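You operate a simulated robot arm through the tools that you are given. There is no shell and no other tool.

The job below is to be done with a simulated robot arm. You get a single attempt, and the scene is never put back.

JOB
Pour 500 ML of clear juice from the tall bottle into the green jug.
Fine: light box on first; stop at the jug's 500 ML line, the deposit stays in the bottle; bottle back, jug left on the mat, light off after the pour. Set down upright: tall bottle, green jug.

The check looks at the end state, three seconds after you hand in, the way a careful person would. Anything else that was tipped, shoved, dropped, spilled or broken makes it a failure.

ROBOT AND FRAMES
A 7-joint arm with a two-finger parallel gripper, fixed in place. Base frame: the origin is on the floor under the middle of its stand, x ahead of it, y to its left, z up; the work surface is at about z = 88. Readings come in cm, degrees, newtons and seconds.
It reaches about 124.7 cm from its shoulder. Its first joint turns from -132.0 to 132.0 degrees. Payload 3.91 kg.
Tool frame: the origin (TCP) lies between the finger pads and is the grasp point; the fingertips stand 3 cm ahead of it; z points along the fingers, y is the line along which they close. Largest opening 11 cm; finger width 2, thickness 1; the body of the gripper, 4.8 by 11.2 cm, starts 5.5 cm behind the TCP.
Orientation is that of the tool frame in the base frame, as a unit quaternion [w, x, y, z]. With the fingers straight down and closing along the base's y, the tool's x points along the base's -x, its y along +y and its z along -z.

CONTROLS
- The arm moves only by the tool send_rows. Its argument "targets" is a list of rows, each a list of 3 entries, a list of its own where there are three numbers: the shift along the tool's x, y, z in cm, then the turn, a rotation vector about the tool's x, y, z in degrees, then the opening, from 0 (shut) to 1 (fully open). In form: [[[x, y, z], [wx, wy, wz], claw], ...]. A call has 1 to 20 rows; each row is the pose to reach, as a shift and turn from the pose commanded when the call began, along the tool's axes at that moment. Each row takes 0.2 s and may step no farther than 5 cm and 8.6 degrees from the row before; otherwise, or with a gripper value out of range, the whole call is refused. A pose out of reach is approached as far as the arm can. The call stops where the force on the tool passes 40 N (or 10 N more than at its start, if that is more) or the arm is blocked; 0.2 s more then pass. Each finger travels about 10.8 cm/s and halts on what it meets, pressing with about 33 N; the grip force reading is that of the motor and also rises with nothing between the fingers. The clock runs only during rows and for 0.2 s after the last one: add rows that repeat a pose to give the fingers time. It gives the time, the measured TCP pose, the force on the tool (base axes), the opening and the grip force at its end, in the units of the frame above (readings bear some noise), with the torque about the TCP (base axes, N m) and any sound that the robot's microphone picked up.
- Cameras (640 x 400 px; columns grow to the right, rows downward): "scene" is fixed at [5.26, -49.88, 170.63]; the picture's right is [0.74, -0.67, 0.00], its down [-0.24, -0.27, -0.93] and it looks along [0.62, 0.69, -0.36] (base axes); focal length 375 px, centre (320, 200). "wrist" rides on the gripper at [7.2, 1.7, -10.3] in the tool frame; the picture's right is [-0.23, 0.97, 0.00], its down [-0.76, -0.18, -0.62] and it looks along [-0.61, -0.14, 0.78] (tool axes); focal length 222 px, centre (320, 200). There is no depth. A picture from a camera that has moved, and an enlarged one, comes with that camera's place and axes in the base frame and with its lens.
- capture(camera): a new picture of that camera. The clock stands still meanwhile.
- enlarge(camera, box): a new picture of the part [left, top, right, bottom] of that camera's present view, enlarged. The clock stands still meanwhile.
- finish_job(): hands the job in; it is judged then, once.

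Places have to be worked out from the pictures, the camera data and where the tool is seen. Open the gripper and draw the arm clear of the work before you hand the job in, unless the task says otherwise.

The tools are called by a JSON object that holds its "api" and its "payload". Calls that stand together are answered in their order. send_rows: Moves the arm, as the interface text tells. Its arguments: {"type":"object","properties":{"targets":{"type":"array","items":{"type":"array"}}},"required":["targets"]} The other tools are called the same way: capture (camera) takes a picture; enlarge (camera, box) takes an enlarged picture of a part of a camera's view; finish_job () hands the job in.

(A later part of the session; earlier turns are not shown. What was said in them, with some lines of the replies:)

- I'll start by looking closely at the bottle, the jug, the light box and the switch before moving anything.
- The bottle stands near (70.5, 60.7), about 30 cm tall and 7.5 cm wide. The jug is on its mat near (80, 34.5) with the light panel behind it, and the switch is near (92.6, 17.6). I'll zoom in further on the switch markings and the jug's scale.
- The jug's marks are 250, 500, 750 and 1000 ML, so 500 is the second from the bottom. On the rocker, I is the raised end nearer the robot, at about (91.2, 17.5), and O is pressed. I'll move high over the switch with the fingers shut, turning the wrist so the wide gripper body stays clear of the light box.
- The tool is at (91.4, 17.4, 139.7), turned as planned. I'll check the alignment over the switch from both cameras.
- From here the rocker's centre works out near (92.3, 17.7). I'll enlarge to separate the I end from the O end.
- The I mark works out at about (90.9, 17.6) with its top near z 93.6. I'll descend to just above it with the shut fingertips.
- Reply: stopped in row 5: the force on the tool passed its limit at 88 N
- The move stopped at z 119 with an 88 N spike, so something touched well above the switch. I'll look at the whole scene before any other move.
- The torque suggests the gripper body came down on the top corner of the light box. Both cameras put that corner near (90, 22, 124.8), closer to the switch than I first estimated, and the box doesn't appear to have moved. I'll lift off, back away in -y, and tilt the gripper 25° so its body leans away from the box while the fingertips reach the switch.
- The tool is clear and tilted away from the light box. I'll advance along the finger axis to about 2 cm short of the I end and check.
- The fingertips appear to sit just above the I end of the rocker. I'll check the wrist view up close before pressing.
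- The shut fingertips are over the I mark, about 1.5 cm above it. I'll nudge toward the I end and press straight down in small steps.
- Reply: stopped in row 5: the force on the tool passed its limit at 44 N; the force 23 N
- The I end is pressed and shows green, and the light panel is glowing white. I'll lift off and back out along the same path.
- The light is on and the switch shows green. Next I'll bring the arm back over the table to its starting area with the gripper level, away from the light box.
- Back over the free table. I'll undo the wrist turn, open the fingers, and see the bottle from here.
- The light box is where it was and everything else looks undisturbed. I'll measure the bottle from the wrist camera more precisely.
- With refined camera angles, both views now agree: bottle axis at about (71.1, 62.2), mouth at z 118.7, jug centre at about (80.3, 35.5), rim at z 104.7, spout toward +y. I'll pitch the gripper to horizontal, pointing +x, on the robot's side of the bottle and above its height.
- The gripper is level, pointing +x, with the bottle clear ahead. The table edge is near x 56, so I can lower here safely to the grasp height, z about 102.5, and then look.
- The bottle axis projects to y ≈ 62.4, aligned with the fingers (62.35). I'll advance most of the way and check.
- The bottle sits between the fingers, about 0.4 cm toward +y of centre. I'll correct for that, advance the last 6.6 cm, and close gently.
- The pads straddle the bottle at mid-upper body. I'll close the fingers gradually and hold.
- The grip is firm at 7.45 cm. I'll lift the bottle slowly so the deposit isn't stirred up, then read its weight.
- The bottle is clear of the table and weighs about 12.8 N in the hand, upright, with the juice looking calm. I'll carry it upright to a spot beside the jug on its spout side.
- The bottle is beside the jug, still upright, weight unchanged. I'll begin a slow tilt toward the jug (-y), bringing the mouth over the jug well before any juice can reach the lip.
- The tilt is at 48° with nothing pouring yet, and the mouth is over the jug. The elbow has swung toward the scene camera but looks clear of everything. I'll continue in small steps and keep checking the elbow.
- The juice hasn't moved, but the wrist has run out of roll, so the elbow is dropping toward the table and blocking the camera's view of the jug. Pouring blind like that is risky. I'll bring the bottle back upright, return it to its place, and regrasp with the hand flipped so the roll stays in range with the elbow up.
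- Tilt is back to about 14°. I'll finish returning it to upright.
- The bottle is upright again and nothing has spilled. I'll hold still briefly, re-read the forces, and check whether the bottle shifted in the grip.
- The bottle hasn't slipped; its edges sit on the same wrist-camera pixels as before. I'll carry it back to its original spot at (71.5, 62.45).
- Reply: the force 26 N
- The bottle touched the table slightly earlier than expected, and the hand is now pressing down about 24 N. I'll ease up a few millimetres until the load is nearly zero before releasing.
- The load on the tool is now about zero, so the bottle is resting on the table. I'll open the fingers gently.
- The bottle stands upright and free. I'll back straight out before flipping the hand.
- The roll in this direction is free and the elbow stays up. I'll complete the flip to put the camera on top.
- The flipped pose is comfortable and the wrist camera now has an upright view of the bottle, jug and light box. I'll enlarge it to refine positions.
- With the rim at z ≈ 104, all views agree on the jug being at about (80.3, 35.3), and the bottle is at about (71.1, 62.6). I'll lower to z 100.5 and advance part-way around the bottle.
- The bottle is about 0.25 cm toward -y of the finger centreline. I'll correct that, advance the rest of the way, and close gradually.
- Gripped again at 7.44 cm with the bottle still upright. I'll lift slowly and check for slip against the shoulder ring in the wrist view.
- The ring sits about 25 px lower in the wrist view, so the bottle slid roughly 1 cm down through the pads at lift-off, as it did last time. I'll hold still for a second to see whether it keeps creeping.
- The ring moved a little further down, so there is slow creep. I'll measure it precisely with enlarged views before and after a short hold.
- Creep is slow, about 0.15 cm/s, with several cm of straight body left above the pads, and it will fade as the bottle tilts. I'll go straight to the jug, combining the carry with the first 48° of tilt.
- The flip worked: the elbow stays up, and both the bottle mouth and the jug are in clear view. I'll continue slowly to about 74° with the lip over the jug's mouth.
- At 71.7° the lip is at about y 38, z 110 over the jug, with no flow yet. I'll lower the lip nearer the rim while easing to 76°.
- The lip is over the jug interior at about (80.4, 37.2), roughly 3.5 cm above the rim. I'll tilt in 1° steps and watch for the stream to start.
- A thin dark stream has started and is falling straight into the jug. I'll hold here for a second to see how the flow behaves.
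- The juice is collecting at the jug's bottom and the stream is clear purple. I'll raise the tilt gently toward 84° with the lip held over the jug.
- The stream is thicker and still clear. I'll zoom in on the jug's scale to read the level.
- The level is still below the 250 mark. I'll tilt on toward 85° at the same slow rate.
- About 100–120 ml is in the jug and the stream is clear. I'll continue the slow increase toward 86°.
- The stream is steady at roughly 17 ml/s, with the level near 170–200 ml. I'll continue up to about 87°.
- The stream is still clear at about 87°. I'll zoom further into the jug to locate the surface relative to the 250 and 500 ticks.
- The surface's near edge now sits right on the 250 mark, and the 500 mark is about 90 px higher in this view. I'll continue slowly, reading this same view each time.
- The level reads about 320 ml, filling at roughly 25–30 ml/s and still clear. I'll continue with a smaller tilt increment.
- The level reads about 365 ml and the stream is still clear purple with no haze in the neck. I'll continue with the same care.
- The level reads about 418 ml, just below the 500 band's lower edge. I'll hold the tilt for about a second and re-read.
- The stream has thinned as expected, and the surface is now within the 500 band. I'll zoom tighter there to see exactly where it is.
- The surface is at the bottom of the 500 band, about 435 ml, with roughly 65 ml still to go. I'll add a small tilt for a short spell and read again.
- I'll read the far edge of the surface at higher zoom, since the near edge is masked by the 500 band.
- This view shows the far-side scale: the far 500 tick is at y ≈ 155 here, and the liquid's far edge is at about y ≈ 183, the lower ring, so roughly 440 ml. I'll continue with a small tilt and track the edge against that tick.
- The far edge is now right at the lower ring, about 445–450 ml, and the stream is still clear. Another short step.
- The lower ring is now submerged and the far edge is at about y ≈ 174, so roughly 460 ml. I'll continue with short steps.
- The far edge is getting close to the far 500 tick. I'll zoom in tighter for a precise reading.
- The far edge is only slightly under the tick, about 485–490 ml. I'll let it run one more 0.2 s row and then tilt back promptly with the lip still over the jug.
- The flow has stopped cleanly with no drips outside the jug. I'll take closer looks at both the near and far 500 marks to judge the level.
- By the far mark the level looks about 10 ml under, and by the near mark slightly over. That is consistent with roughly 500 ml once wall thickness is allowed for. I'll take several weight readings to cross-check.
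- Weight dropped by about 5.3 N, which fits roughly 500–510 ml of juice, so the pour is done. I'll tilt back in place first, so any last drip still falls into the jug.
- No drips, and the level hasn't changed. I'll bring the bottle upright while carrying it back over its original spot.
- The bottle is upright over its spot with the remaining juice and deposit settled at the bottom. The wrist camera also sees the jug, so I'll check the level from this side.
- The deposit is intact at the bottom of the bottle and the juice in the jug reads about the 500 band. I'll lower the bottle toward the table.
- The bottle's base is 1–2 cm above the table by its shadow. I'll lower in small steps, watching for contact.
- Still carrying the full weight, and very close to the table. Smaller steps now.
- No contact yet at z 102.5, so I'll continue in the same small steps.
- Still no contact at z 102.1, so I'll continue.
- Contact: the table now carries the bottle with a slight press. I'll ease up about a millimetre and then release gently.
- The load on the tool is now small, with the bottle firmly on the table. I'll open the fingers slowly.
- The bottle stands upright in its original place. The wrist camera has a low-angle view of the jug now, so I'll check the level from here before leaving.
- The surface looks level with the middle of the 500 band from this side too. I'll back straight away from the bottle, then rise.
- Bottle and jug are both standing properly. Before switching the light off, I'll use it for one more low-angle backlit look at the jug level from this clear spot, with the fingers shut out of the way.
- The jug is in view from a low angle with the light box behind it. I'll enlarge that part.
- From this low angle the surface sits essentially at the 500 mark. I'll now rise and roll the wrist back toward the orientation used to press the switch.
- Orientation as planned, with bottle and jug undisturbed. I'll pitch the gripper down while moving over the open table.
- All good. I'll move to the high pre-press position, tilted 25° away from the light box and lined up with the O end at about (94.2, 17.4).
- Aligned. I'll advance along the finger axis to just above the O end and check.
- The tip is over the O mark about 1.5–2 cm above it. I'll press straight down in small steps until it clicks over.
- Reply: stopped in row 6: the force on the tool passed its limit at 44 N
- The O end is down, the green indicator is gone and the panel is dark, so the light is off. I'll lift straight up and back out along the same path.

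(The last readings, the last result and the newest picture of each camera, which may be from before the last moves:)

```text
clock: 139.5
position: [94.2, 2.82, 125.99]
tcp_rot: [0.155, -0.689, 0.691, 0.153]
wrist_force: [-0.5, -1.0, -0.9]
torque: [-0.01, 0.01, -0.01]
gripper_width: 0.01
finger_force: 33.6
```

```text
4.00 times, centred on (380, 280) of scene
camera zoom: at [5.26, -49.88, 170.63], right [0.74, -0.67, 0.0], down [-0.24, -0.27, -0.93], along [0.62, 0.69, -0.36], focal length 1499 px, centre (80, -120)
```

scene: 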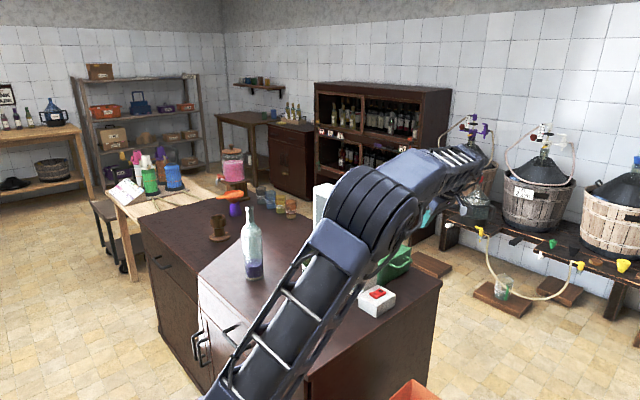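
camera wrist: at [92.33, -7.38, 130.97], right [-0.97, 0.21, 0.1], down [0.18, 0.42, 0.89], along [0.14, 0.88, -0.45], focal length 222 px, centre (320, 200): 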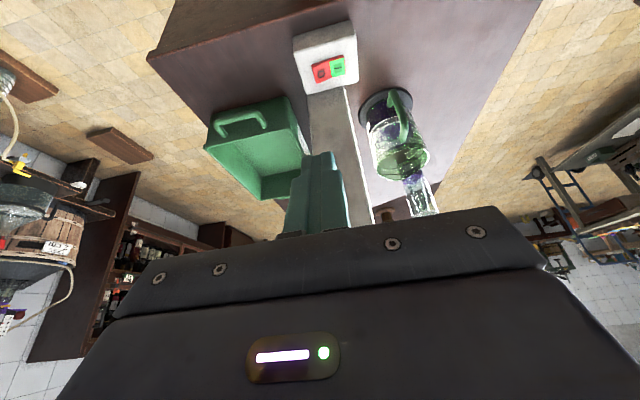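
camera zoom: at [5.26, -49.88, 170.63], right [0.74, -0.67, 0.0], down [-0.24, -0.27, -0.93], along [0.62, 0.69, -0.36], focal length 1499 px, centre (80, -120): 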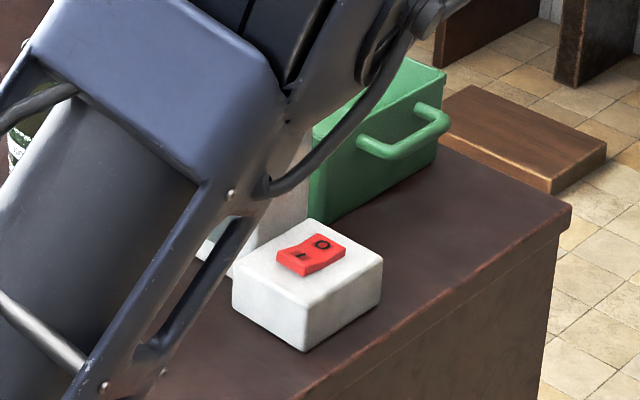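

The light is off and the switch shows O down. I'll draw the arm back to its starting area, straighten the gripper and open it.

{"api": "send_rows", "payload": {"targets": [[[-3.35, 2.85, 0.18], [0, 2.27, 0], 0], [[-6.71, 5.69, 0.36], [0, 4.55, 0], 0], [[-10.06, 8.54, 0.55], [0, 6.82, 0], 0], [[-13.42, 11.38, 0.73], [0, 9.09, 0], 0], [[-16.77, 14.23, 0.91], [0, 11.36, 0], 0.2], [[-20.13, 17.07, 1.09], [0, 13.64, 0], 0.4], [[-23.48, 19.92, 1.27], [0, 15.91, 0], 0.6], [[-26.84, 22.76, 1.45], [0, 18.18, 0], 0.8], [[-30.19, 25.61, 1.64], [0, 20.45, 0], 1], [[-33.55, 28.45, 1.82], [0, 22.73, 0], 1], [[-36.9, 31.3, 2.0], [0, 25, 0], 1], [[-36.9, 31.3, 2.0], [0, 25, 0], 1]]}}

{"api": "capture", "payload": {"camera": "scene"}}

{"api": "enlarge", "payload": {"camera": "scene", "box": [220, 180, 420, 330]}}

{"api": "enlarge", "payload": {"camera": "scene", "box": [295, 245, 345, 310]}}

```text
clock: 142.1
position: [62.65, 37.18, 140.22]
tcp_rot: [0.003, -0.707, 0.708, 0.0]
wrist_force: [1.0, -0.1, -0.6]
torque: [0.01, 0.0, -0.01]
gripper_width: 10.99
finger_force: 0.0
```

```text
taken
```

scene: 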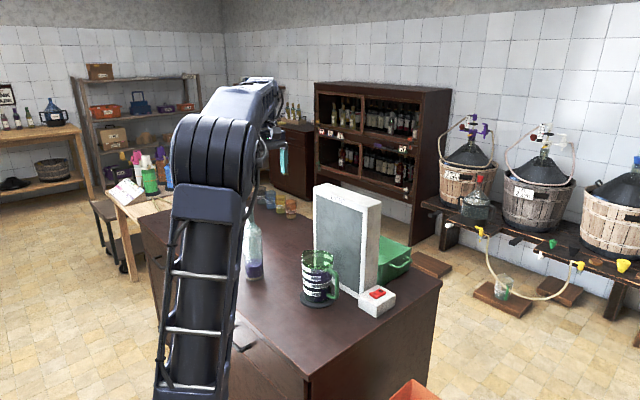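

```text
2.67 times, centred on (320, 255) of scene
camera zoom: at [5.26, -49.88, 170.63], right [0.74, -0.67, 0.0], down [-0.24, -0.27, -0.93], along [0.62, 0.69, -0.36], focal length 999 px, centre (320, 53)
```

zoom: 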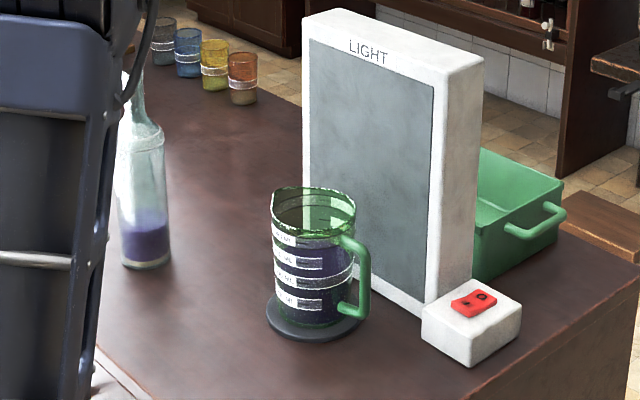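

```text
6.15 times, centred on (320, 278) of scene
camera zoom: at [5.26, -49.88, 170.63], right [0.74, -0.67, 0.0], down [-0.24, -0.27, -0.93], along [0.62, 0.69, -0.36], focal length 2306 px, centre (320, -277)
```

zoom: 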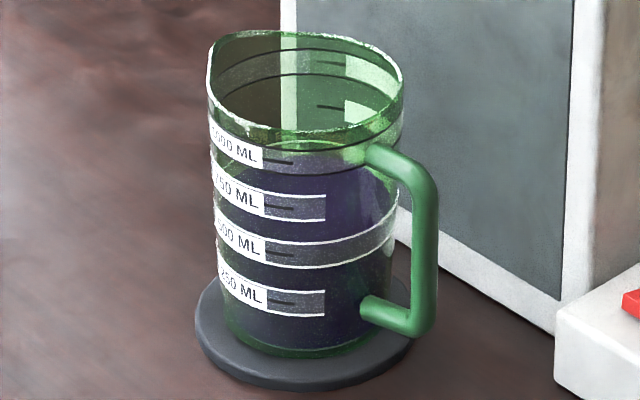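

Everything is in place: light off, jug on its mat, bottle upright with its deposit, gripper open and clear. One last zoom on the jug's 500 band and on the bottle before handing in.

{"api": "enlarge", "payload": {"camera": "scene", "box": [304, 266, 340, 296]}}

{"api": "capture", "payload": {"camera": "wrist"}}

```text
13.33 times, centred on (322, 281) of scene
camera zoom: at [5.26, -49.88, 170.63], right [0.74, -0.67, 0.0], down [-0.24, -0.27, -0.93], along [0.62, 0.69, -0.36], focal length 4996 px, centre (293, -880)
```

zoom: 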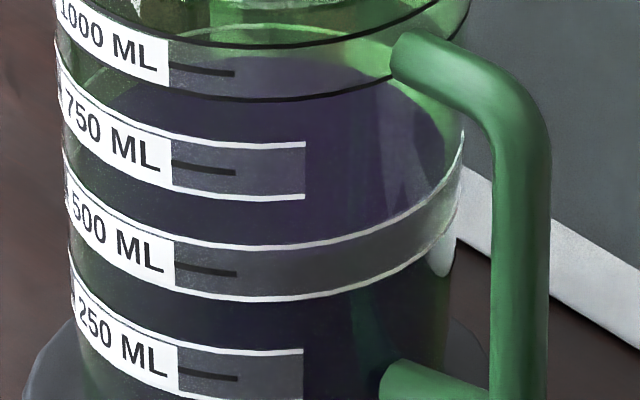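

```text
taken
camera wrist: at [60.85, 29.9, 150.51], right [-0.97, 0.23, 0.0], down [0.18, 0.76, 0.63], along [0.15, 0.61, -0.78], focal length 222 px, centre (320, 200)
```

wrist: 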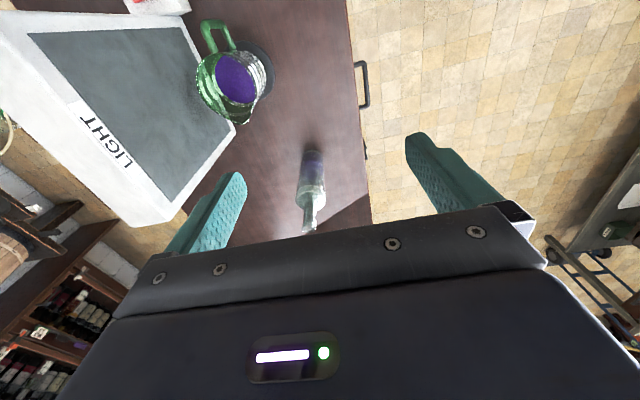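

The pour finished with the jug at its 500 ML line, judged by eye from two camera angles. The deposit stayed in the bottle, and I saw no drips outside the jug. The bottle is upright back in its place, the jug is on its mat, the light is off, and the arm is clear with the gripper open. Handing in.

{"api": "finish_job", "payload": {}}

```text
The job is handed in.
```

I've poured the juice and handed the job in. The jug is at its 500 ML line as closely as I could read it, within about 15 ml. The weight change suggests it could be slightly over.

- **Light box:** it was switched on before the pour and off afterwards. Its switch shows O down.
- **Deposit:** it stayed in the bottle as an undisturbed layer at the bottom, and the stream ran clear throughout.
- **Set down:** the tall bottle stands upright within about half a centimetre of its starting spot. The jug is upright on its mat and never moved.
- **Spills:** I saw no drips outside the jug.
- **Arm:** it is drawn back with the gripper open.

**Light box contact:** early on, while reaching for the switch, the gripper touched the top corner of the light box and the force reading spiked to 88 N. I backed off and approached at an angle instead. The box showed no shift or damage in later pictures.

**Regrasp:** I returned the bottle to its place once mid-job and picked it up again with the hand flipped. The first grip would have blocked my view of the jug. Nothing had been poured by then.
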